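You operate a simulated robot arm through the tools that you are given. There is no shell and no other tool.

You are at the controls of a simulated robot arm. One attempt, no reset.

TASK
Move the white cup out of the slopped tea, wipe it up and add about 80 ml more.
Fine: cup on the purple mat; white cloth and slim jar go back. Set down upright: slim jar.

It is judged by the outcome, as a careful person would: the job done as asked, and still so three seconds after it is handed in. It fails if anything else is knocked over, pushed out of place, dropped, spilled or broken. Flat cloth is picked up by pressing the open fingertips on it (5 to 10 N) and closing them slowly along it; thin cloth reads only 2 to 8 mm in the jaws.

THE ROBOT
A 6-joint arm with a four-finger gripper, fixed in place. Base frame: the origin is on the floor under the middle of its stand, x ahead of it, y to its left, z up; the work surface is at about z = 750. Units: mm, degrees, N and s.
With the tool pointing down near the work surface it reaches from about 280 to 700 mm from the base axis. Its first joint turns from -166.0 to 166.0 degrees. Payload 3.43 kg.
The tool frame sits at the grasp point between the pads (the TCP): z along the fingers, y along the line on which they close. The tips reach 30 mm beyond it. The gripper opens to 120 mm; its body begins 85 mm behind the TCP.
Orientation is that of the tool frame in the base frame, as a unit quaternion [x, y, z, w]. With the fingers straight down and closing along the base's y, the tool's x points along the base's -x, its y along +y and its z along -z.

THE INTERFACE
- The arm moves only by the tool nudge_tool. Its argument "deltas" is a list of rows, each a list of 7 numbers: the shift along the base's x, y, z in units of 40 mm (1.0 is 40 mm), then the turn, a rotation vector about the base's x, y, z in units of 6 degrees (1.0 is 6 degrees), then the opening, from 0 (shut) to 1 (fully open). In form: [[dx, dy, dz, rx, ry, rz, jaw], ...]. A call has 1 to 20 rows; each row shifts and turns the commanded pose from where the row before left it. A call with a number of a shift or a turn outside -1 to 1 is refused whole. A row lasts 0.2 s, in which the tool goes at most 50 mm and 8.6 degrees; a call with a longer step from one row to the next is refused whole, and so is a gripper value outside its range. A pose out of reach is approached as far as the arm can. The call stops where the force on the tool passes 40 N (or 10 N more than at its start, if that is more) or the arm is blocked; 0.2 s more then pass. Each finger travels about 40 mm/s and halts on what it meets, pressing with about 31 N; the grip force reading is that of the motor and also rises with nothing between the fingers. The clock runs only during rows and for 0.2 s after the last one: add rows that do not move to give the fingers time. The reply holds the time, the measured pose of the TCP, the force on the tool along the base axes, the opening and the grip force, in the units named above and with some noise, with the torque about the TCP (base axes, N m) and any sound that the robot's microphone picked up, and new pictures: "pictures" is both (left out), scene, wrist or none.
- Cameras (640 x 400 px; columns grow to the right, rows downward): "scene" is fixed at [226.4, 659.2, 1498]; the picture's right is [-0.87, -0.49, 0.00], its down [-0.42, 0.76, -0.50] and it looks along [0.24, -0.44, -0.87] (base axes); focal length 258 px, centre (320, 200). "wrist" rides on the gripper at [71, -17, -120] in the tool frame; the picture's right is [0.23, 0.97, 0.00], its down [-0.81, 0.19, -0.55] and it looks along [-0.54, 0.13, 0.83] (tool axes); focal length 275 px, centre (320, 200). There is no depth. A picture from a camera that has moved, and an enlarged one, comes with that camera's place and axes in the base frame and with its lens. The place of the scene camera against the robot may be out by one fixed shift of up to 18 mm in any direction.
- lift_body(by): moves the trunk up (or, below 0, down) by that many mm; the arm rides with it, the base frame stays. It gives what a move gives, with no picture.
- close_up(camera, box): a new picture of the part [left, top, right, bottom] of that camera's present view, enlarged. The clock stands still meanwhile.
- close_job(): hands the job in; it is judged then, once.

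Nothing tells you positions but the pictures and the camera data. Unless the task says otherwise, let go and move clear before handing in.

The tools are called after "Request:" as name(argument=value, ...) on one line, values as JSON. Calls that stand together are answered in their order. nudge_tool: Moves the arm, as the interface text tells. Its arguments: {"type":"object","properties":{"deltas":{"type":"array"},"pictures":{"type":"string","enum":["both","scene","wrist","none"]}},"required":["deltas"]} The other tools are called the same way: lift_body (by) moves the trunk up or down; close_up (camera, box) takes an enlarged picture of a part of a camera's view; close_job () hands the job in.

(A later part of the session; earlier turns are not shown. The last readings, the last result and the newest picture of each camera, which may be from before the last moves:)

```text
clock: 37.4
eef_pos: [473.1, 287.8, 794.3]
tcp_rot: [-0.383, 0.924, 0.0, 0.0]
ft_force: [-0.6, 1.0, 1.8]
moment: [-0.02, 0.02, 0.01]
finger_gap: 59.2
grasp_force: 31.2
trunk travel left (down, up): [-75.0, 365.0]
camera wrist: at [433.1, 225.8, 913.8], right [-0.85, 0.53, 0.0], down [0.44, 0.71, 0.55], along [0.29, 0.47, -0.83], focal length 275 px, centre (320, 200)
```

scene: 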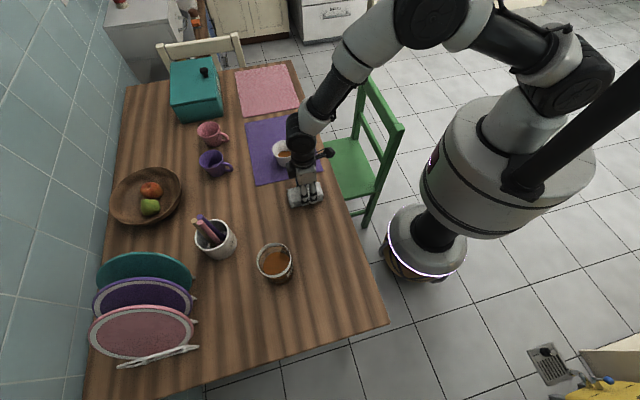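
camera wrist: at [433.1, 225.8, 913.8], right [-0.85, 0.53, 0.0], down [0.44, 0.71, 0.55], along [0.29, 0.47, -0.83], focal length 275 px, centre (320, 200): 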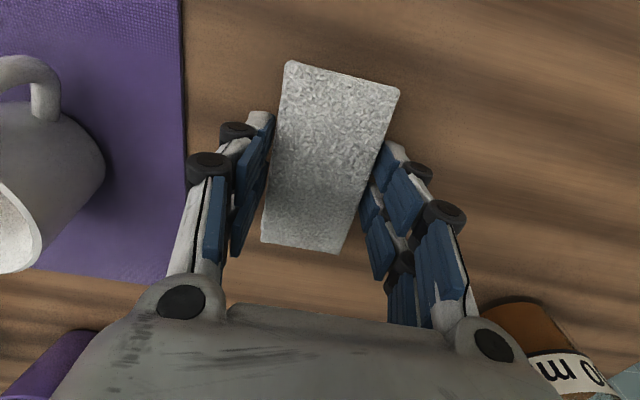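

Request:
close_up(camera="scene", box=[260, 180, 380, 270])

Request:
close_up(camera="wrist", box=[370, 0, 640, 200])

```text
4.44 times, centred on (320, 225) of scene
camera zoom: at [226.4, 659.2, 1498.0], right [-0.87, -0.49, 0.0], down [-0.42, 0.76, -0.5], along [0.24, -0.44, -0.87], focal length 1148 px, centre (320, 89)
```

zoom: 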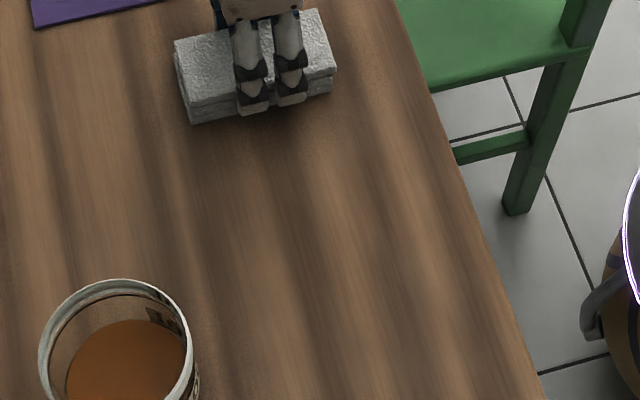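

```text
2.00 times, centred on (505, 100) of wrist
camera zoom: at [433.1, 225.8, 913.8], right [-0.85, 0.53, 0.0], down [0.44, 0.71, 0.55], along [0.29, 0.47, -0.83], focal length 551 px, centre (-50, 400)
```

zoom: 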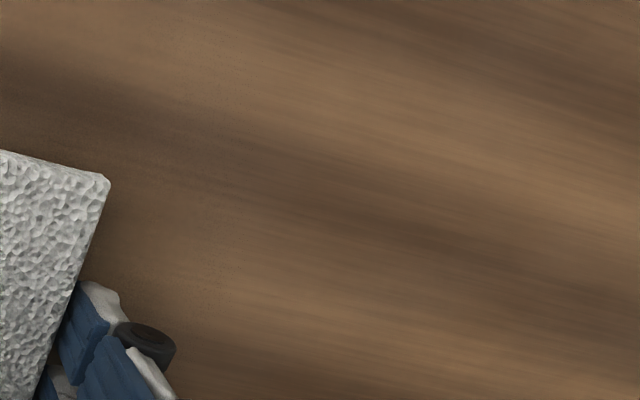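

The puddle is essentially gone. For thoroughness I'll make a return sweep shifted 18 mm away from the robot, then another shifted toward it, at light pressure.

Request:
nudge_tool(deltas=[[0.16, 0.16, -0.015, 0, 0, 0, 0.3], [0.16, 0.16, 0, 0, 0, 0, 0.3], [-0.1, 0.1, 0, 0, 0, 0, 0.3], [-0.18, 0.18, 0, 0, 0, 0, 0.3], [-0.18, 0.18, 0, 0, 0, 0, 0.3], [-0.18, 0.18, 0, 0, 0, 0, 0.3], [-0.18, 0.18, 0, 0, 0, 0, 0.3], [-0.18, 0.18, 0, 0, 0, 0, 0.3], [-0.18, 0.18, 0, 0, 0, 0, 0.3], [-0.18, 0.18, 0, 0, 0, 0, 0.3]])

```text
clock: 39.6
eef_pos: [431.7, 355.0, 792.9]
tcp_rot: [-0.383, 0.924, 0.0, 0.0]
ft_force: [0.2, -0.4, 4.6]
moment: [0.04, -0.16, -0.06]
finger_gap: 59.2
grasp_force: 30.9
trunk travel left (down, up): [-75.0, 365.0]
camera wrist: at [390.8, 293.1, 913.7], right [-0.85, 0.53, 0.0], down [0.44, 0.71, 0.55], along [0.29, 0.47, -0.83], focal length 275 px, centre (320, 200)
```

scene: 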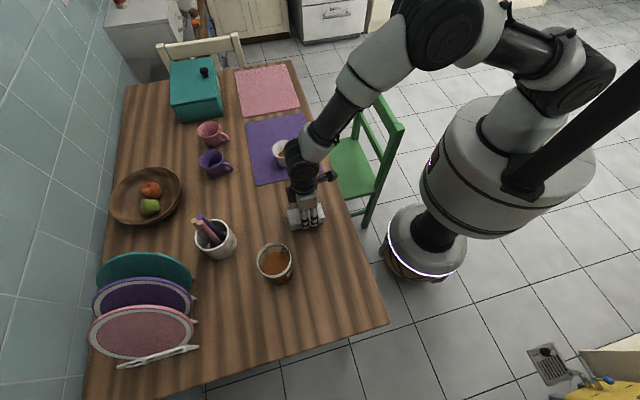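
wrist: 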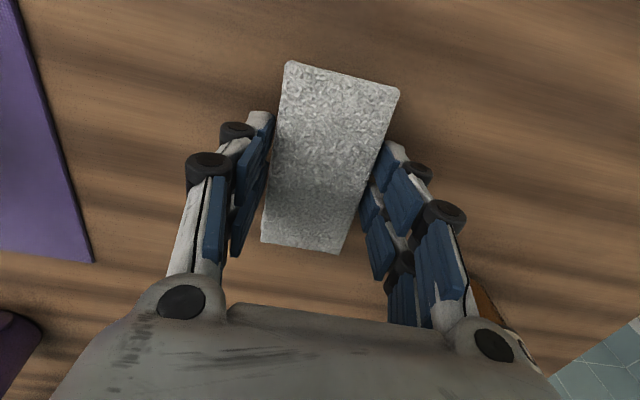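

Request:
nudge_tool(deltas=[[-0.18, 0.18, 0, 0, 0, 0, 0.3], [-0.18, 0.18, 0, 0, 0, 0, 0.3], [-0.18, 0.18, 0, 0, 0, 0, 0.3], [-0.18, 0.18, 0, 0, 0, 0, 0.3], [-0.18, 0.18, 0, 0, 0, 0, 0.3], [-0.18, 0.18, 0, 0, 0, 0, 0.3], [-0.18, 0.18, 0, 0, 0, 0, 0.3], [-0.1, 0.1, 0, 0, 0, 0, 0.3], [-0.15, -0.15, 0, 0, 0, 0, 0.3], [-0.18, -0.18, 0, 0, 0, 0, 0.3], [-0.18, -0.18, 0, 0, 0, 0, 0.3], [-0.16, -0.16, 0, 0, 0, 0, 0.3], [0, 0, 0, 0, 0, 0, 0.3]], pictures="wrist")

```text
clock: 42.4
eef_pos: [350.9, 383.2, 794.9]
tcp_rot: [-0.382, 0.924, 0.0, 0.0]
ft_force: [1.5, 0.3, 5.0]
moment: [0.13, -0.13, -0.01]
finger_gap: 59.1
grasp_force: 31.1
trunk travel left (down, up): [-75.0, 365.0]
camera wrist: at [309.9, 321.0, 913.6], right [-0.85, 0.53, 0.0], down [0.44, 0.71, 0.55], along [0.29, 0.47, -0.83], focal length 275 px, centre (320, 200)
```

wrist: 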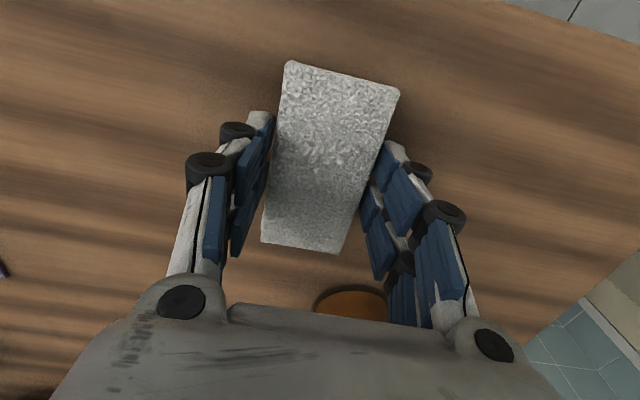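

Next comes the third pass, nearer the table edge.

Request:
nudge_tool(deltas=[[0.1, -0.1, 0, 0, 0, 0, 0.3], [0.18, -0.18, 0, 0, 0, 0, 0.3], [0.18, -0.18, 0, 0, 0, 0, 0.3], [0.18, -0.18, 0, 0, 0, 0, 0.3], [0.18, -0.18, 0, 0, 0, 0, 0.3], [0.18, -0.18, 0, 0, 0, 0, 0.3], [0.18, -0.18, 0, 0, 0, 0, 0.3], [0.18, -0.18, 0, 0, 0, 0, 0.3], [0.18, -0.18, 0, 0, 0, 0, 0.3], [0.18, -0.18, 0, 0, 0, 0, 0.3], [0.18, -0.18, 0, 0, 0, 0, 0.3], [0.18, -0.18, 0, 0, 0, 0, 0.3], [0.1, -0.1, 0, 0, 0, 0, 0.3], [0, 0, 0.3, 0, 0, 0, 0.3], [0, 0, 0.6, 0, 0, 0, 0.3], [0, 0, 0.8, 0, 0, 0, 0.3], [0, 0, 0.6, 0, 0, 0, 0.3], [0, 0, 0, 0, 0, 0, 0.3]])

Request:
close_up(camera="scene", box=[260, 170, 380, 270])

Request:
close_up(camera="wrist", box=[350, 0, 640, 200])

```text
clock: 46.2
eef_pos: [438.5, 295.7, 886.2]
tcp_rot: [-0.383, 0.924, 0.0, 0.0]
ft_force: [0.7, 0.7, -0.5]
moment: [0.01, 0.02, -0.02]
finger_gap: 59.3
grasp_force: 31.1
trunk travel left (down, up): [-75.0, 365.0]
camera wrist: at [397.4, 233.2, 1005.2], right [-0.85, 0.53, 0.0], down [0.44, 0.71, 0.55], along [0.29, 0.47, -0.83], focal length 275 px, centre (320, 200)
```

scene: 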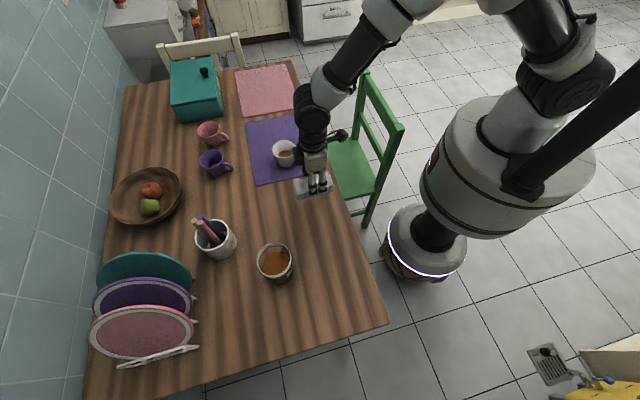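
wrist: 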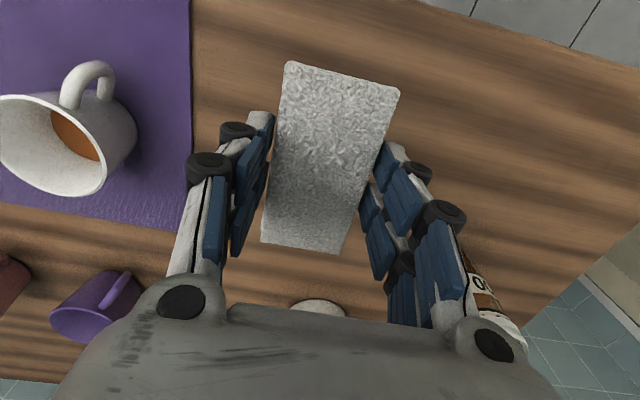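

```text
4.00 times, centred on (320, 220) of scene
camera zoom: at [226.4, 659.2, 1498.0], right [-0.87, -0.49, 0.0], down [-0.42, 0.76, -0.5], along [0.24, -0.44, -0.87], focal length 1034 px, centre (320, 120)
```

zoom: 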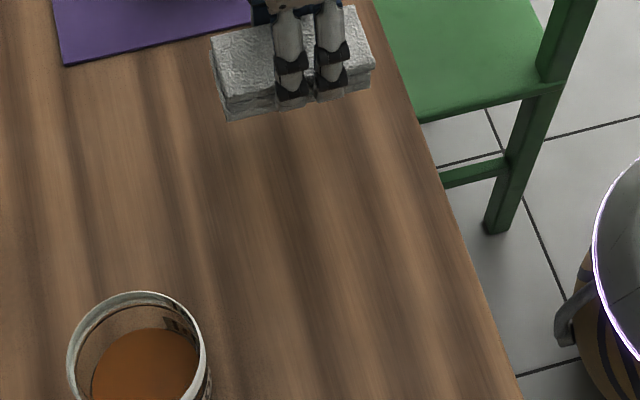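

```text
2.00 times, centred on (495, 100) of wrist
camera zoom: at [397.4, 233.2, 1005.2], right [-0.85, 0.53, 0.0], down [0.44, 0.71, 0.55], along [0.29, 0.47, -0.83], focal length 551 px, centre (-30, 400)
```

zoom: 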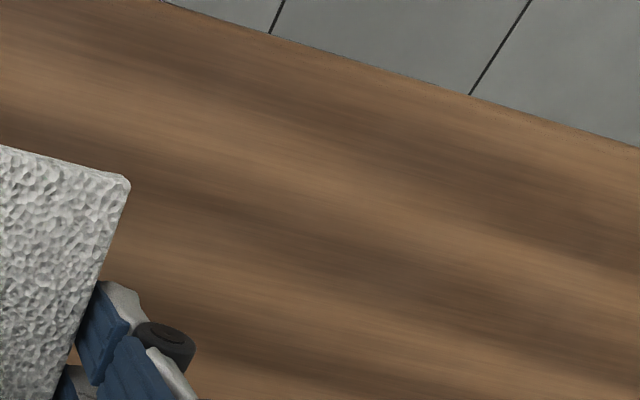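

The table is clean. I'm taking the cloth back to its original place.

Request:
nudge_tool(deltas=[[-0.4, 0.4, 0, 0, 0, 0, 0.3], [-0.7, 0.71, 0, 0, 0, 0, 0.3], [-0.7, 0.71, 0, 0, 0, 0, 0.3], [-0.7, 0.71, 0, 0, 0, 0, 0.3], [-0.7, 0.71, 0, 0, 0, 0, 0.3], [-0.7, 0.71, 0, 0, 0, 0, 0.3], [-0.7, 0.71, 0, 0, 0, 0, 0.3], [-0.4, 0.41, 0, 0, 0, 0, 0.3], [-0.3, 0.3, 0, 0, 0, 0, 0.3], [0, 0, 0, 0, 0, 0, 0.3]])

```text
clock: 48.4
eef_pos: [226.5, 509.5, 885.1]
tcp_rot: [-0.383, 0.924, 0.0, 0.0]
ft_force: [0.1, -0.5, 0.0]
moment: [0.0, 0.04, -0.05]
finger_gap: 59.2
grasp_force: 30.9
trunk travel left (down, up): [-75.0, 365.0]
camera wrist: at [185.1, 448.2, 1004.5], right [-0.85, 0.53, 0.0], down [0.44, 0.71, 0.55], along [0.29, 0.47, -0.83], focal length 275 px, centre (320, 200)
```

scene: 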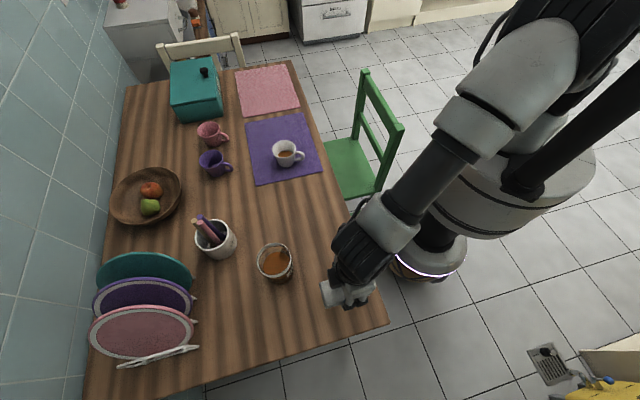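
wrist: 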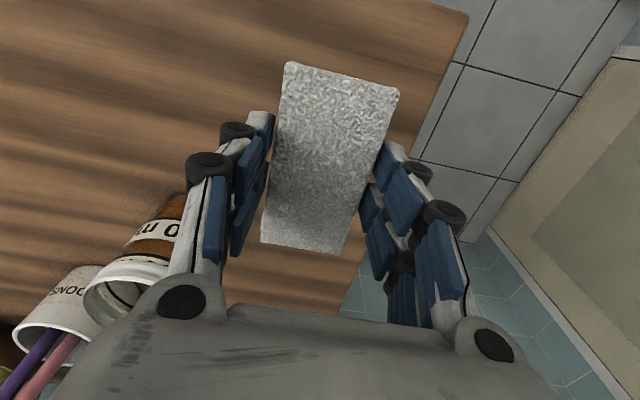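

Back above the original spot, I'm lowering to contact height.

Request:
nudge_tool(deltas=[[0, 0, -0.4, 0, 0, 0, 0.3], [0, 0, -0.5, 0, 0, 0, 0.3], [0, 0, -0.5, 0, 0, 0, 0.3], [0, 0, -0.4, 0, 0, 0, 0.3], [0, 0, -0.25, 0, 0, 0, 0.3], [0, 0, -0.1, 0, 0, 0, 0.3], [0, 0, -0.06, 0, 0, 0, 0.3], [0, 0, 0, 0, 0, 0, 0.3]], pictures="none")

```text
clock: 50.2
eef_pos: [225.1, 510.9, 797.0]
tcp_rot: [-0.383, 0.924, -0.001, 0.0]
ft_force: [-0.1, 0.5, -0.4]
moment: [0.01, -0.01, 0.0]
finger_gap: 59.4
grasp_force: 30.7
trunk travel left (down, up): [-75.0, 365.0]
```

Request:
nudge_tool(deltas=[[0, 0, -0.03, 0, 0, 0, 0.3], [0, 0, -0.03, 0, 0, 0, 0.3], [0, 0, 0, 0, 0, 0, 0.3]], pictures="none")

```text
clock: 51.0
eef_pos: [226.3, 511.6, 795.3]
tcp_rot: [-0.383, 0.924, 0.0, -0.001]
ft_force: [0.4, -0.4, -0.7]
moment: [0.05, 0.0, 0.0]
finger_gap: 59.1
grasp_force: 30.6
trunk travel left (down, up): [-75.0, 365.0]
```

Request:
nudge_tool(deltas=[[0, 0, -0.03, 0, 0, 0, 0.3], [0, 0, 0, 0, 0, 0, 0.3]], pictures="none")

```text
clock: 51.6
eef_pos: [226.6, 510.8, 793.6]
tcp_rot: [-0.383, 0.924, 0.0, 0.0]
ft_force: [-0.2, -0.6, 4.8]
moment: [-0.07, -0.12, -0.03]
finger_gap: 59.3
grasp_force: 31.1
trunk travel left (down, up): [-75.0, 365.0]
```

The cloth has touched down at 4.8 N. I'm opening slowly and rising.

Request:
nudge_tool(deltas=[[0, 0, 0, 0, 0, 0, 0.48], [0, 0, 0, 0, 0, 0, 0.56], [0, 0, 0, 0, 0, 0, 0.64], [0, 0, 0, 0, 0, 0, 0.72], [0, 0, 0, 0, 0, 0, 0.82], [0, 0, 0, 0, 0, 0, 0.92], [0, 0, 0, 0, 0, 0, 1], [0, 0, 0, 0, 0, 0, 1], [0, 0, 0.3, 0, 0, 0, 1], [0, 0, 0.6, 0, 0, 0, 1], [0, 0, 0.9, 0, 0, 0, 1], [0, 0, 0.9, 0, 0, 0, 1], [0, 0, 0.9, 0, 0, 0, 1], [0, 0, 0.9, 0, 0, 0, 1], [0, 0, 0.5, 0, 0, 0, 1]])

```text
clock: 54.8
eef_pos: [225.5, 511.5, 993.2]
tcp_rot: [-0.383, 0.924, 0.0, 0.0]
ft_force: [-0.5, 0.3, -0.3]
moment: [0.02, 0.0, 0.01]
finger_gap: 120.1
grasp_force: 0.0
trunk travel left (down, up): [-75.0, 365.0]
camera wrist: at [184.7, 449.0, 1113.5], right [-0.85, 0.53, 0.0], down [0.44, 0.71, 0.55], along [0.29, 0.47, -0.83], focal length 275 px, centre (320, 200)
```

scene: 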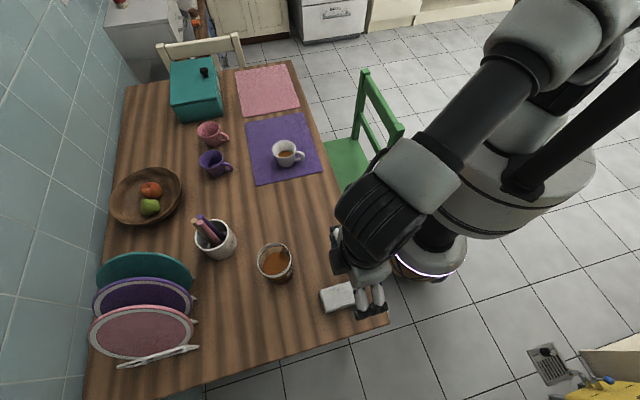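
wrist: 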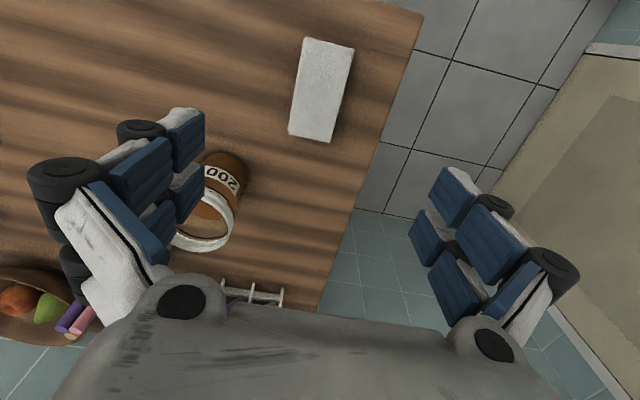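

The cloth is back in place. To pour, I want to grip the jar from the robot's side with the fingers nearly horizontal and the camera on top, then tip it outward. First I'll turn the wrist half round at a safe height and see whether the arm allows it.

Request:
nudge_tool(deltas=[[0.19, -0.23, 0.05, 0, 0, -1, 1], [0.19, -0.23, 0.05, 0, 0, -1, 1], [0.19, -0.23, 0.05, 0, 0, -1, 1], [0.19, -0.23, 0.05, 0, 0, -1, 1], [0.19, -0.23, 0.05, 0, 0, -1, 1], [0.19, -0.23, 0.05, 0, 0, -1, 1], [0.19, -0.23, 0.05, 0, 0, -1, 1], [0.19, -0.23, 0.05, 0, 0, -1, 1], [0.19, -0.23, 0.05, 0, 0, -1, 1], [0.19, -0.23, 0.05, 0, 0, -1, 1], [0, 0, 0, 0, 0, -1, 1], [0, 0, 0, 0, 0, -1, 1], [0, 0, 0, 0, 0, -1, 1], [0, 0, 0, 0, 0, -1, 1], [0, 0, 0, 0, 0, -1, 1], [0, 0, 0, 0, 0, 0, 1]])

```text
clock: 58.2
eef_pos: [300.9, 418.6, 1014.1]
tcp_rot: [0.383, 0.924, 0.0, 0.0]
ft_force: [0.1, 0.2, -0.1]
moment: [-0.02, -0.01, 0.04]
finger_gap: 120.0
grasp_force: 0.1
trunk travel left (down, up): [-75.0, 365.0]
camera wrist: at [237.5, 457.5, 1133.2], right [0.53, 0.85, 0.0], down [0.71, -0.44, 0.55], along [0.47, -0.29, -0.83], focal length 275 px, centre (320, 200)
```

scene: 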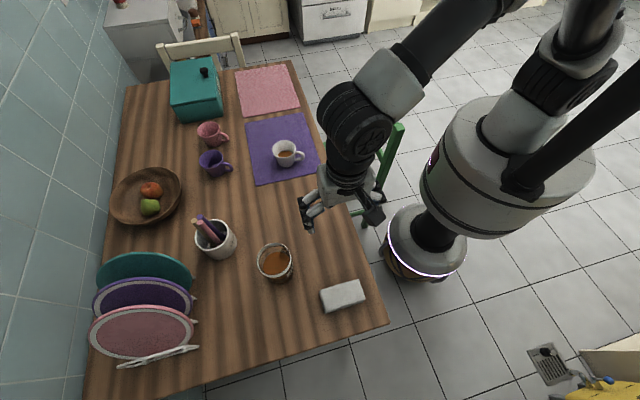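
wrist: 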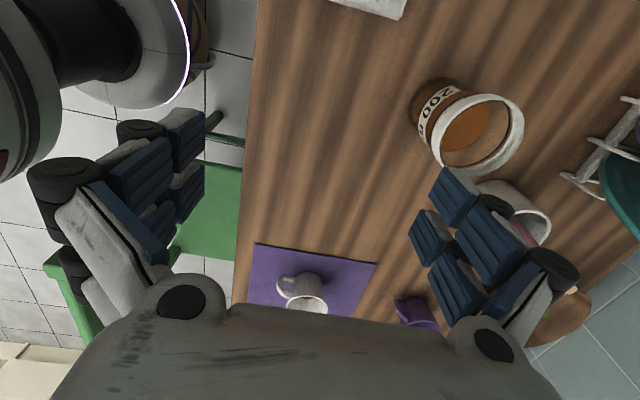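

The first 90° went cleanly. I'll continue the turn to bring the camera to the outer side, watching for a joint limit.

Request:
nudge_tool(deltas=[[0, 0, 0, 0, 0, -1, 1], [0, 0, 0, 0, 0, -1, 1], [0, 0, 0, 0, 0, -1, 1], [0, 0, 0, 0, 0, -1, 1], [0, 0, 0, 0, 0, -1, 1], [0, 0, 0, 0, 0, -1, 1], [0, 0, 0, 0, 0, -1, 1], [0, 0, 0, 0, 0, -1, 1], [0, 0, 0, 0, 0, -1, 1], [0, 0, 0, 0, 0, -1, 1], [0, 0, 0, 0, 0, -1, 1], [0, 0, 0, 0, 0, -1, 1], [0, 0, 0, 0, 0, -1, 1], [0, 0, 0, 0, 0, -0.6, 1], [0, 0, 0, 0, 0, 0, 1]])

```text
clock: 61.4
eef_pos: [326.9, 398.5, 1012.0]
tcp_rot: [0.873, 0.487, -0.005, -0.015]
ft_force: [0.0, -0.3, -0.6]
moment: [-0.01, -0.01, 0.0]
finger_gap: 119.8
grasp_force: 0.0
out of reach, approached as far as the arm can: row 12, 13, 14
trunk travel left (down, up): [-75.0, 365.0]
camera wrist: at [350.4, 465.4, 1131.7], right [0.95, -0.31, -0.03], down [-0.25, -0.8, 0.54], along [-0.19, -0.51, -0.84], focal length 275 px, centre (320, 200)
```

scene: 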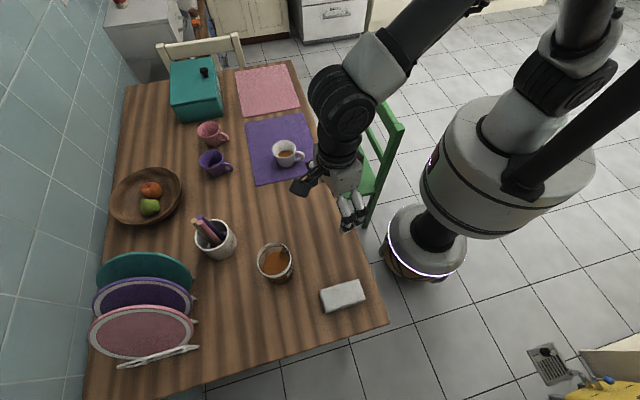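
wrist: 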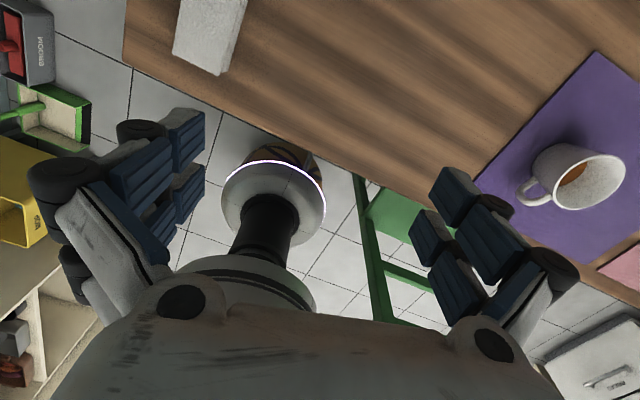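

The wrist's turn limit is around there (rows 12–14 were out of reach), so I'll back off about 14° and use an approach plane slightly off radial. Then I'll pitch the tool up while empty to rehearse.

Request:
nudge_tool(deltas=[[0, 0, 0, 0, 0, 0.8, 1], [0.3, 0.05, 0, 0, 0, 0.8, 1], [0.6, 0.08, 0, 0, 0, 0.8, 1], [0.55, 0.08, 0, 0, 0, 0, 1], [0, 0, 0, 0.9225, -0.386, 0, 1], [0, 0, 0, 0.9225, -0.386, 0, 1], [0, 0, 0, 0.9225, -0.386, 0, 1], [0, 0, 0, 0.9225, -0.386, 0, 1], [0, 0, 0, 0.9225, -0.386, 0, 1], [0, 0, 0, 0.9225, -0.386, 0, 1], [0, 0, 0, 0.9225, -0.386, 0, 1], [0, 0, 0, 0.9225, -0.386, 0, 1], [0, 0, 0, 0.9225, -0.386, 0, 1], [0, 0, 0, 0.9225, -0.386, 0, 1], [0, 0, 0, 0, 0, 0, 1]])

```text
clock: 64.6
eef_pos: [386.0, 407.2, 1011.4]
tcp_rot: [0.692, 0.52, 0.423, -0.269]
ft_force: [-0.2, -0.1, 0.4]
moment: [-0.01, -0.01, -0.01]
finger_gap: 120.1
grasp_force: 0.0
trunk travel left (down, up): [-75.0, 365.0]
camera wrist: at [337.1, 348.7, 1130.8], right [0.94, -0.19, 0.27], down [-0.07, -0.91, -0.41], along [0.32, 0.37, -0.87], focal length 275 px, centre (320, 200)
```

scene: 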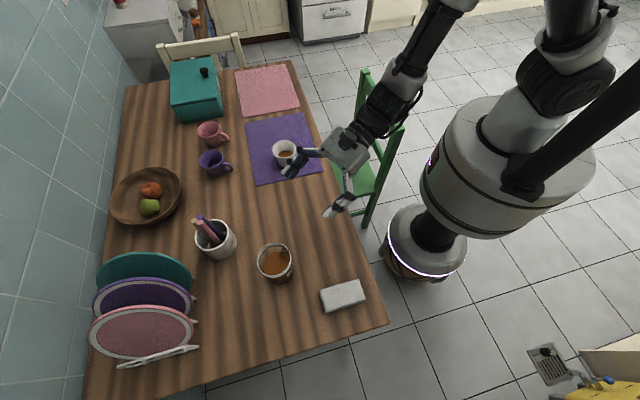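
wrist: 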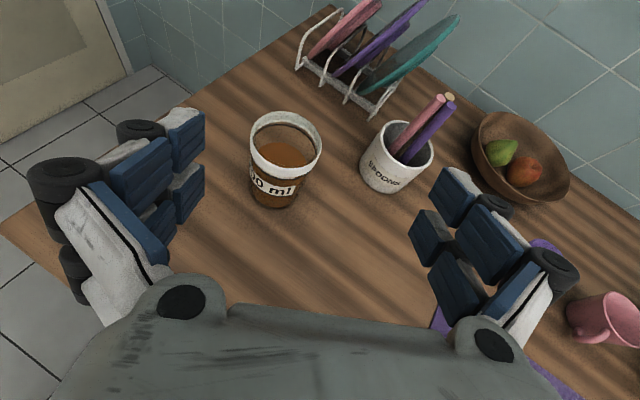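

The pose is reachable: the tool points outward at 30° below horizontal with the camera on top. I'll look at the jar label and level from here.

Request:
close_up(camera="wrist", box=[225, 95, 345, 220])

Request:
close_up(camera="scene", box=[245, 230, 305, 290])

Request:
close_up(camera="scene", box=[255, 125, 325, 175])

```text
3.20 times, centred on (285, 158) of wrist
camera zoom: at [337.1, 348.7, 1130.8], right [0.94, -0.19, 0.27], down [-0.07, -0.91, -0.41], along [0.32, 0.37, -0.87], focal length 881 px, centre (432, 336)
```

zoom: 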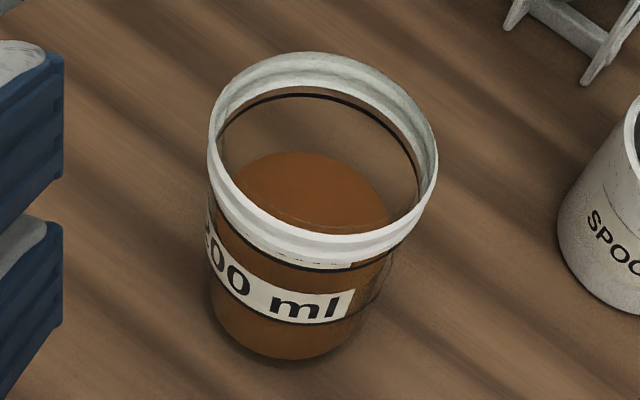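

```text
6.67 times, centred on (275, 260) of scene
camera zoom: at [226.4, 659.2, 1498.0], right [-0.87, -0.49, 0.0], down [-0.42, 0.76, -0.5], along [0.24, -0.44, -0.87], focal length 1723 px, centre (620, -200)
```

zoom: 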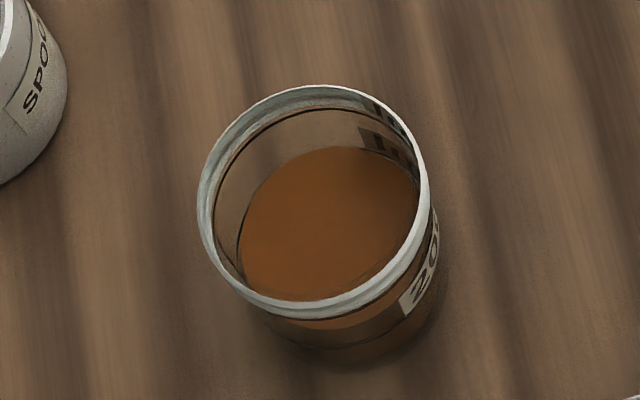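

```text
8.00 times, centred on (290, 150) of scene
camera zoom: at [226.4, 659.2, 1498.0], right [-0.87, -0.49, 0.0], down [-0.42, 0.76, -0.5], along [0.24, -0.44, -0.87], focal length 2067 px, centre (560, 600)
```

zoom: 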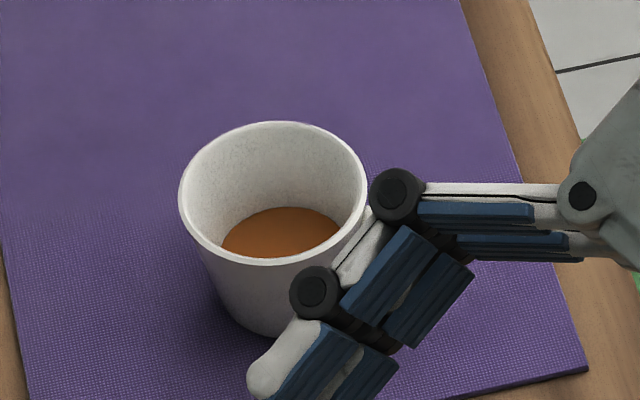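

The label reads 200 ml. The tea stands a bit above that ring, at about z≈816 or roughly 250 ml. The jar axis is near (409, 545). I'll level the roll and go down to a pre-grasp 110 mm short of the jar.

Request:
nudge_tool(deltas=[[-0.057, 0.125, -0.3, 0.228, 0.607, -0.372, 1], [-0.057, 0.125, -0.7, 0, 0, 0, 1], [-0.057, 0.125, -0.8, 0, 0, 0, 1], [-0.057, 0.125, -0.8, 0, 0, 0, 1], [-0.057, 0.125, -0.8, 0, 0, 0, 1], [-0.057, 0.125, -0.8, 0, 0, 0, 1], [-0.057, 0.125, -0.6, 0, 0, 0, 1], [0, 0, -0.2, 0, 0, 0, 1], [0, 0, 0, 0, 0, 0, 1]])

```text
clock: 66.6
eef_pos: [369.2, 441.9, 811.2]
tcp_rot: [0.712, 0.492, 0.412, -0.285]
ft_force: [0.1, 0.2, -0.4]
moment: [0.01, -0.03, -0.01]
finger_gap: 119.9
grasp_force: 0.0
trunk travel left (down, up): [-75.0, 365.0]
camera wrist: at [326.8, 383.0, 931.6], right [0.95, -0.24, 0.2], down [-0.13, -0.89, -0.43], along [0.28, 0.38, -0.88], focal length 275 px, centre (320, 200)
```

scene: 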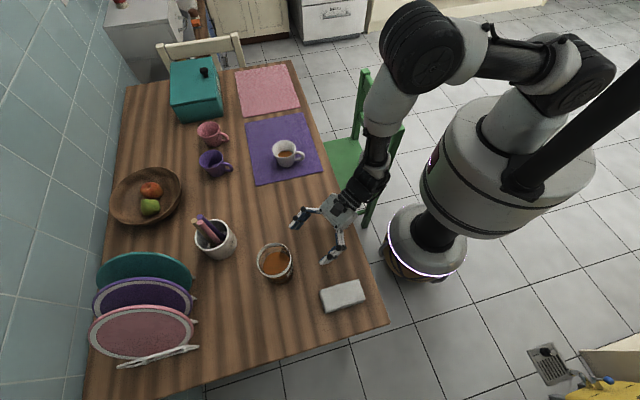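
wrist: 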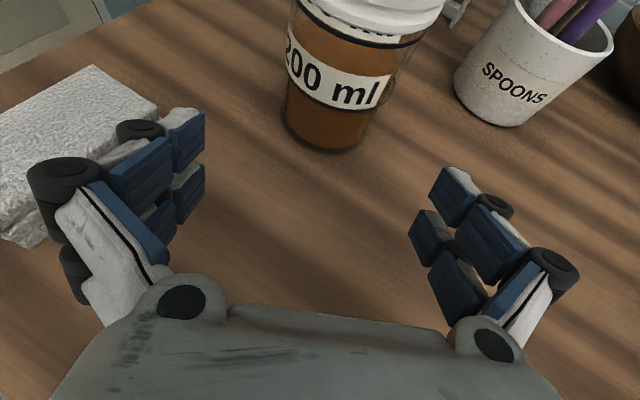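

Request:
close_up(camera="wrist", box=[240, 0, 480, 170])

```text
2.35 times, centred on (360, 85) of wrist
camera zoom: at [326.8, 383.0, 931.6], right [0.95, -0.24, 0.2], down [-0.13, -0.89, -0.43], along [0.28, 0.38, -0.88], focal length 648 px, centre (226, 471)
```

zoom: 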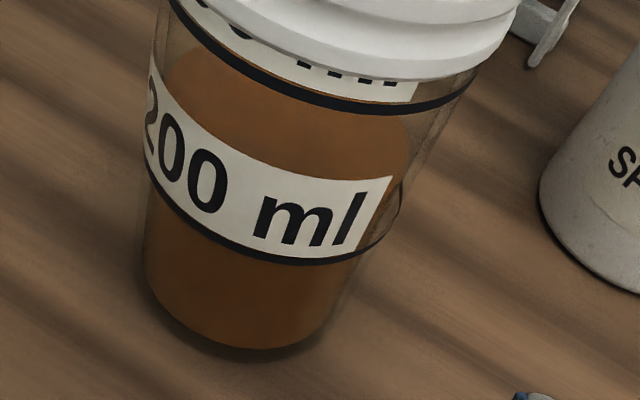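

The jar axis is near (410.5, 544), only 3–4 mm right of my line. I'm advancing with open fingers around the jar body, correcting for that.

Request:
nudge_tool(deltas=[[0.1, 0.2, -0.01, 0, 0, 0, 1], [0.107, 0.245, -0.01, 0, 0, 0, 1], [0.107, 0.245, -0.01, 0, 0, 0, 1], [0.107, 0.245, -0.01, 0, 0, 0, 1], [0.107, 0.245, -0.01, 0, 0, 0, 1], [0.107, 0.245, -0.01, 0, 0, 0, 1], [0.107, 0.245, 0, 0, 0, 0, 1], [0, 0, 0, 0, 0, 0, 1]])

```text
clock: 68.4
eef_pos: [397.6, 508.2, 809.5]
tcp_rot: [0.712, 0.493, 0.412, -0.285]
ft_force: [0.2, -1.3, 0.0]
moment: [0.0, 0.0, 0.01]
finger_gap: 119.9
grasp_force: 0.0
trunk travel left (down, up): [-75.0, 365.0]
camera wrist: at [356.0, 449.4, 929.4], right [0.95, -0.24, 0.2], down [-0.13, -0.89, -0.43], along [0.28, 0.38, -0.88], focal length 275 px, centre (320, 200)
```

scene: 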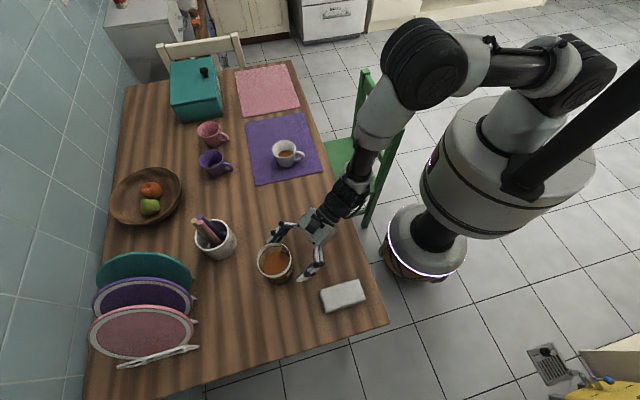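
wrist: 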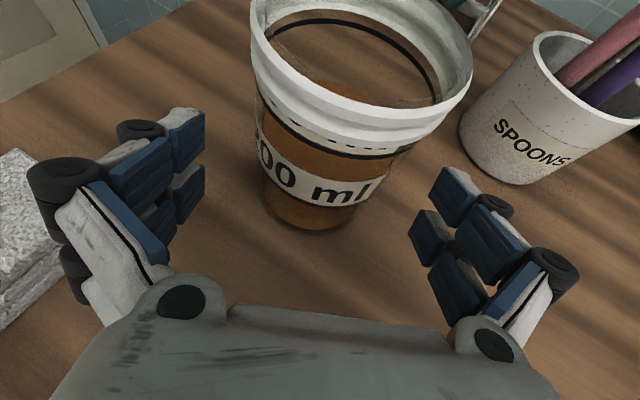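

Request:
nudge_tool(deltas=[[0.101, 0.2155, 0, 0, 0, 0, 1], [0.101, 0.2155, 0, 0, 0, 0, 1], [0.101, 0.2155, 0, 0, 0, 0, 1], [0.101, 0.2155, 0, 0, 0, 0, 1], [0, 0, 0, 0, 0, 0, 1]])

```text
clock: 69.6
eef_pos: [413.9, 542.8, 809.0]
tcp_rot: [0.712, 0.492, 0.412, -0.286]
ft_force: [-0.9, 0.2, 0.9]
moment: [0.04, 0.02, 0.02]
finger_gap: 119.8
grasp_force: 0.1
trunk travel left (down, up): [-75.0, 365.0]
camera wrist: at [372.5, 483.8, 929.6], right [0.95, -0.24, 0.2], down [-0.13, -0.89, -0.43], along [0.28, 0.38, -0.88], focal length 275 px, centre (320, 200)
```

scene: 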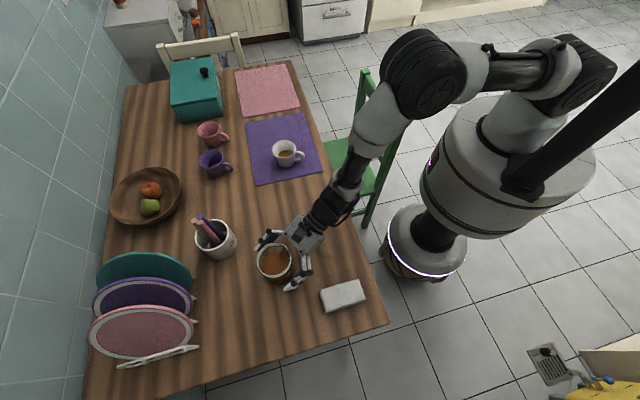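
wrist: 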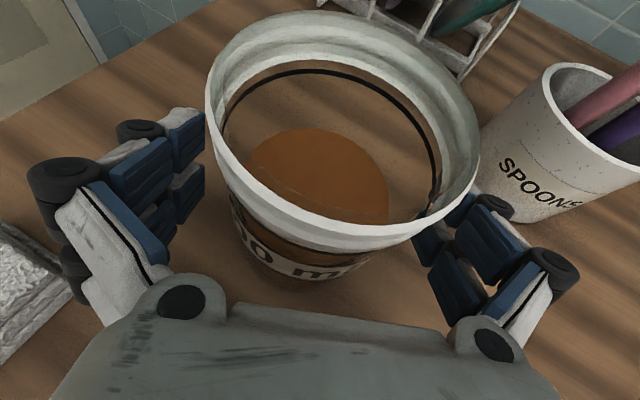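

Request:
close_up(camera="scene", box=[235, 210, 335, 300])

```text
4.44 times, centred on (285, 255) of scene
camera zoom: at [226.4, 659.2, 1498.0], right [-0.87, -0.49, 0.0], down [-0.42, 0.76, -0.5], along [0.24, -0.44, -0.87], focal length 1148 px, centre (476, -44)
```

zoom: 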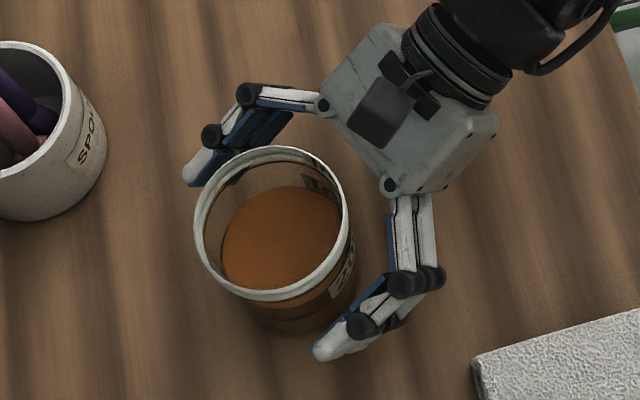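

By correcting for perspective, the jar axis is about 6 mm further along and 3 mm left. I'll make that small correction, then close slowly.

Request:
nudge_tool(deltas=[[-0.01, 0.08, 0, 0, 0, 0, 1], [-0.01, 0.08, 0, 0, 0, 0, 1], [0, 0, 0, 0, 0, 0, 0.95], [0, 0, 0, 0, 0, 0, 0.88], [0, 0, 0, 0, 0, 0, 0.82], [0, 0, 0, 0, 0, 0, 0.77], [0, 0, 0, 0, 0, 0, 0.72], [0, 0, 0, 0, 0, 0, 0.67], [0, 0, 0, 0, 0, 0, 0.62], [0, 0, 0, 0, 0, 0, 0.57], [0, 0, 0, 0, 0, 0, 0.52], [0, 0, 0, 0, 0, 0, 0.47], [0, 0, 0, 0, 0, 0, 0.47]])

Request:
close_up(camera="scene", box=[235, 210, 335, 300])

```text
clock: 72.4
eef_pos: [414.0, 549.4, 809.0]
tcp_rot: [0.711, 0.493, 0.412, -0.286]
ft_force: [2.1, -1.9, 2.4]
moment: [-0.12, -0.13, 0.04]
finger_gap: 75.9
grasp_force: 31.0
trunk travel left (down, up): [-75.0, 365.0]
camera wrist: at [371.8, 490.0, 929.8], right [0.95, -0.24, 0.2], down [-0.13, -0.89, -0.43], along [0.28, 0.38, -0.88], focal length 275 px, centre (320, 200)
```

scene: 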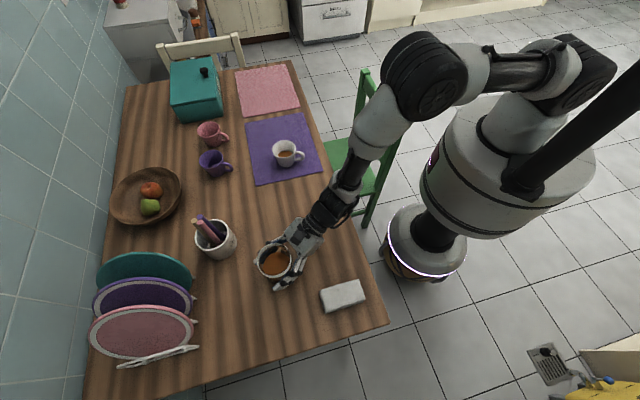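
wrist: 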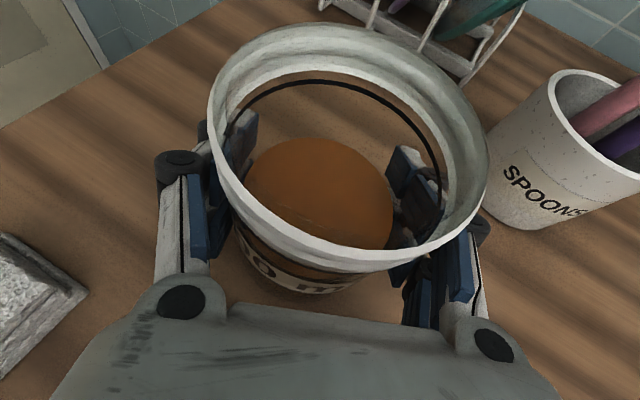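

```text
4.44 times, centred on (285, 255) of scene
camera zoom: at [226.4, 659.2, 1498.0], right [-0.87, -0.49, 0.0], down [-0.42, 0.76, -0.5], along [0.24, -0.44, -0.87], focal length 1148 px, centre (476, -44)
```

zoom: 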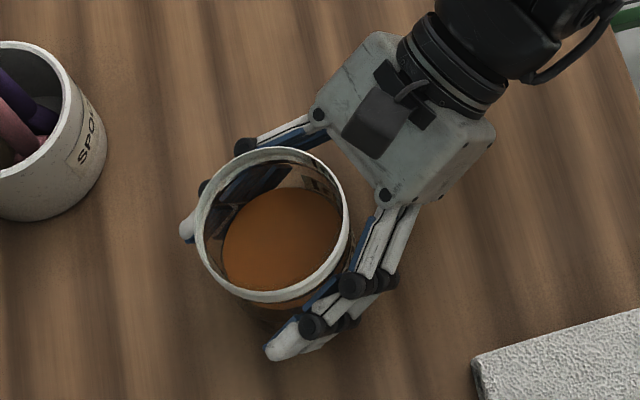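

The jar is held at 76 mm with 31 N; its return pose is TCP (414, 549.4, 809). I'm lifting slowly and straight up.

Request:
nudge_tool(deltas=[[0, 0, 0.04, 0, 0, 0, 0.47], [0, 0, 0.08, 0, 0, 0, 0.47], [0, 0, 0.12, 0, 0, 0, 0.47], [0, 0, 0.16, 0, 0, 0, 0.47], [0, 0, 0.2, 0, 0, 0, 0.47], [0, 0, 0.2, 0, 0, 0, 0.47], [0, 0, 0.15, 0, 0, 0, 0.47], [0, 0, 0.08, 0, 0, 0, 0.47], [0, 0, 0, 0, 0, 0, 0.47]])

```text
clock: 74.4
eef_pos: [415.5, 549.5, 849.4]
tcp_rot: [0.712, 0.492, 0.412, -0.285]
ft_force: [0.2, -0.3, -4.1]
moment: [0.05, -0.02, 0.02]
finger_gap: 76.1
grasp_force: 31.1
trunk travel left (down, up): [-75.0, 365.0]
camera wrist: at [371.5, 490.6, 970.4], right [0.95, -0.24, 0.2], down [-0.13, -0.89, -0.43], along [0.28, 0.38, -0.88], focal length 275 px, centre (320, 200)
```

scene: 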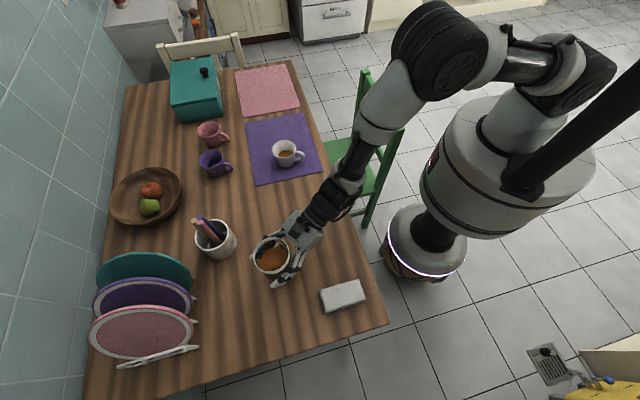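
wrist: 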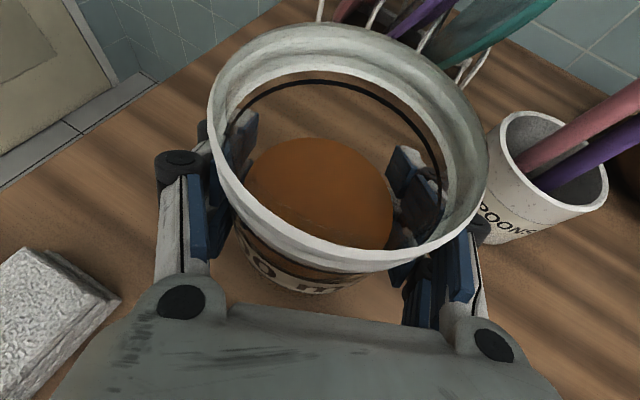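

The jar is lifted with no slip and weighs about 4.2 N. I'm raising it further, then carrying it level toward the mat while turning the pour plane to azimuth 50°.

Request:
nudge_tool(deltas=[[0, 0, 0.1, 0, 0, 0, 0.47], [0, 0, 0.2, 0, 0, 0, 0.47], [0, 0, 0.25, 0, 0, 0, 0.47], [0, 0, 0.3, 0, 0, 0, 0.47], [0, 0, 0.3, 0, 0, 0, 0.47], [0.02, -0.06, 0.3, 0, 0, -0.02, 0.47], [0.04, -0.113, 0.25, 0, 0, -0.036, 0.47], [0.06, -0.17, 0.15, 0, 0, -0.054, 0.47], [0.08, -0.227, 0.05, 0, 0, -0.072, 0.47], [0.1014, -0.2833, 0, 0, 0, -0.0894, 0.47], [0.1014, -0.2833, 0, 0, 0, -0.0894, 0.47], [0.1014, -0.2833, 0, 0, 0, -0.0894, 0.47], [0.1014, -0.2833, 0, 0, 0, -0.0894, 0.47], [0.1014, -0.2833, 0, 0, 0, -0.0894, 0.47], [0.1014, -0.2833, 0, 0, 0, -0.0894, 0.47], [0.1014, -0.2833, 0, 0, 0, -0.0894, 0.47], [0.1014, -0.2833, 0, 0, 0, -0.0894, 0.47], [0.08, -0.227, 0, 0, 0, -0.072, 0.47], [0.05, -0.14, 0, 0, 0, -0.045, 0.47], [0.02, -0.06, 0, 0, 0, -0.02, 0.47]])

```text
clock: 78.6
eef_pos: [460.4, 418.7, 926.3]
tcp_rot: [0.737, 0.453, 0.427, -0.263]
ft_force: [0.1, -0.1, -4.7]
moment: [0.07, -0.04, 0.0]
finger_gap: 76.0
grasp_force: 30.3
trunk travel left (down, up): [-75.0, 365.0]
camera wrist: at [412.3, 364.8, 1046.6], right [0.92, -0.34, 0.2], down [-0.23, -0.87, -0.43], along [0.32, 0.35, -0.88], focal length 275 px, centre (320, 200)
```

scene: 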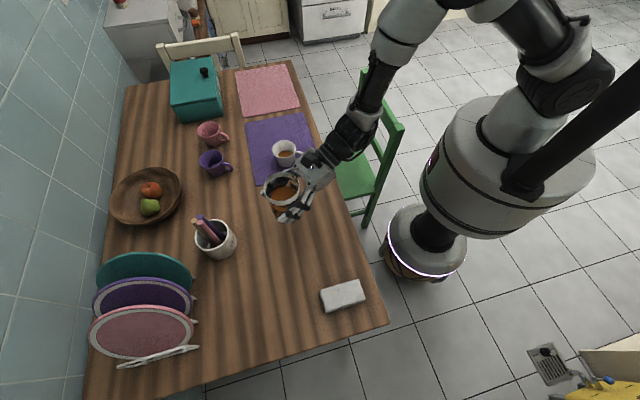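
wrist: 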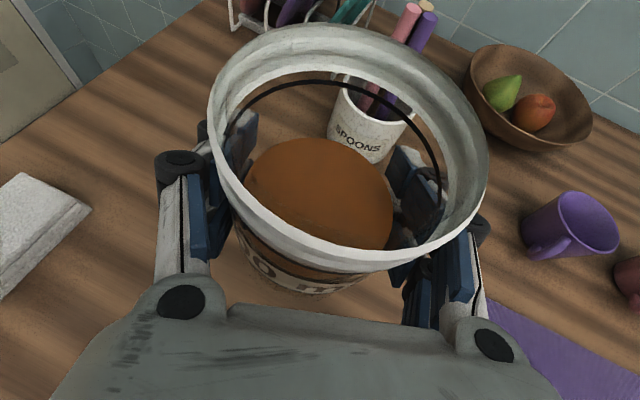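

Request:
nudge_tool(deltas=[[0.02, -0.055, 0, 0, 0, -0.018, 0.47], [0.04, -0.11, 0, 0, 0, -0.035, 0.47], [0.07, -0.194, 0, 0, 0, -0.062, 0.47], [0.09, -0.249, 0, 0, 0, -0.079, 0.47], [0.1008, -0.277, 0, 0, 0, -0.088, 0.47], [0.1008, -0.277, 0, 0, 0, -0.088, 0.47], [0.1008, -0.277, 0, 0, 0, -0.088, 0.47], [0.1008, -0.277, 0, 0, 0, -0.088, 0.47], [0.1008, -0.277, 0, 0, 0, -0.088, 0.47], [0.1008, -0.277, 0, 0, 0, -0.088, 0.47], [0.1008, -0.277, 0, 0, 0, -0.088, 0.47], [0.1008, -0.277, 0, 0, 0, -0.088, 0.47], [0.1008, -0.277, 0, 0, 0, -0.088, 0.47], [0.1008, -0.277, 0, 0, 0, -0.088, 0.47], [0.1008, -0.277, 0, 0, 0, -0.088, 0.47], [0.1008, -0.277, 0, 0, 0, -0.088, 0.47], [0.08, -0.222, 0, 0, 0, -0.07, 0.47], [0.05, -0.139, 0, 0, 0, -0.044, 0.47], [0.03, -0.083, 0, 0, 0, -0.026, 0.47], [0.01, -0.028, 0, 0, 0, -0.009, 0.47]])

```text
clock: 82.8
eef_pos: [525.1, 242.7, 925.8]
tcp_rot: [0.769, 0.397, 0.445, -0.231]
ft_force: [-0.4, 0.8, -4.0]
moment: [0.07, -0.01, 0.02]
finger_gap: 76.1
grasp_force: 31.5
trunk travel left (down, up): [-75.0, 365.0]
camera wrist: at [468.5, 195.4, 1047.0], right [0.86, -0.47, 0.2], down [-0.35, -0.83, -0.43], along [0.37, 0.3, -0.88], focal length 275 px, centre (320, 200)
```

scene: 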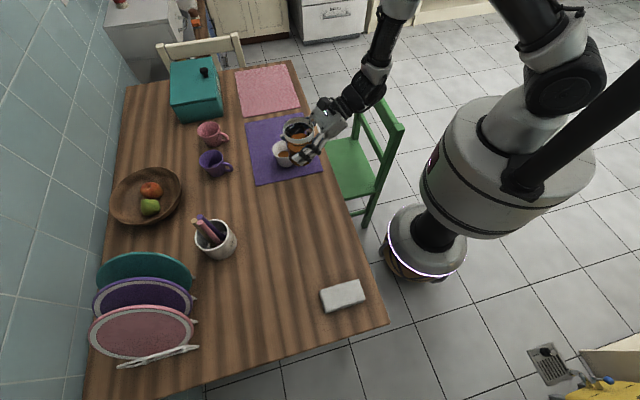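
wrist: 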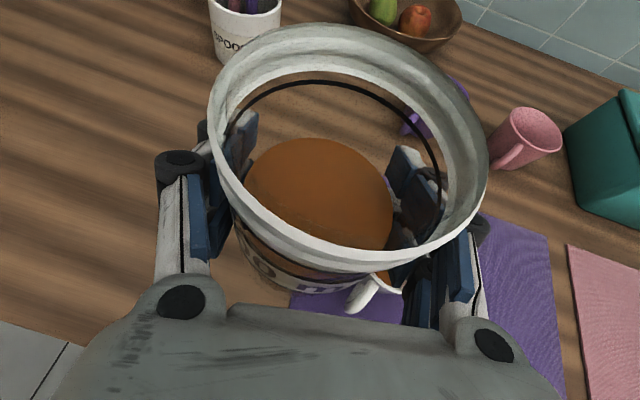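

Request:
nudge_tool(deltas=[[0.03, -0.083, 0, 0, 0, -0.026, 0.47], [0.06, -0.167, 0, 0, 0, -0.052, 0.47], [0.09, -0.25, 0, 0, 0, -0.077, 0.47], [0.0995, -0.2775, 0, 0, 0, -0.086, 0.47], [0.0995, -0.2775, 0, 0, 0, -0.086, 0.47], [0.0995, -0.2775, 0, 0, 0, -0.086, 0.47], [0.0995, -0.2775, 0, 0, 0, -0.086, 0.47], [0.0995, -0.2775, 0, 0, 0, -0.086, 0.47], [0.09, -0.25, 0, 0, 0, -0.077, 0.47], [0.07, -0.194, 0, 0, 0, -0.06, 0.47], [0.04, -0.111, 0, 0, 0, -0.034, 0.47], [0.02, -0.055, 0, 0, 0, -0.017, 0.47], [0.01, -0.028, 0, 0, 0, -0.009, 0.47], [0, 0, 0, 0, 0, 0, 0.47]])

```text
clock: 85.8
eef_pos: [560.6, 141.9, 926.0]
tcp_rot: [0.784, 0.365, 0.454, -0.212]
ft_force: [-0.1, -0.1, -4.6]
moment: [0.01, 0.0, 0.01]
finger_gap: 76.1
grasp_force: 30.9
trunk travel left (down, up): [-75.0, 365.0]
camera wrist: at [501.5, 99.4, 1046.7], right [0.82, -0.54, 0.2], down [-0.42, -0.8, -0.43], along [0.39, 0.27, -0.88], focal length 275 px, centre (320, 200)
```

scene: 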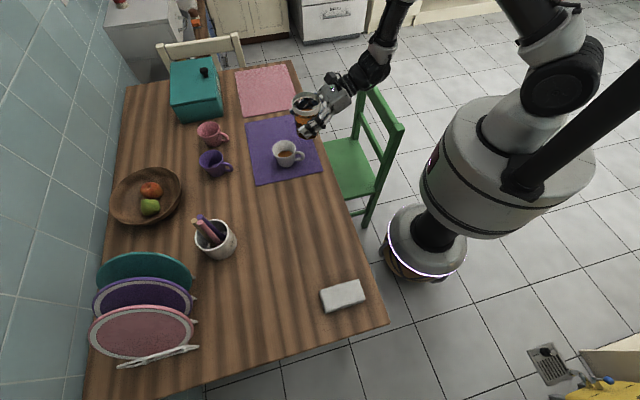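
wrist: 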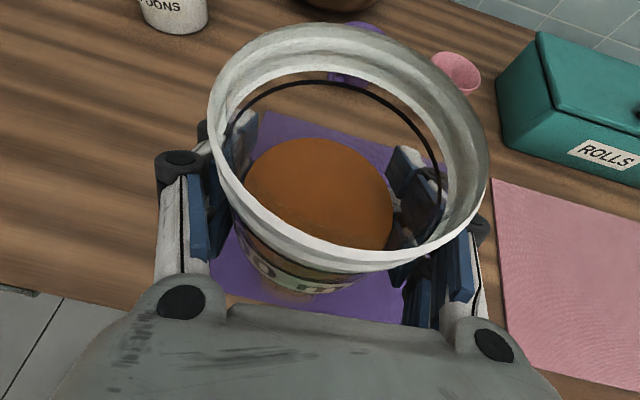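

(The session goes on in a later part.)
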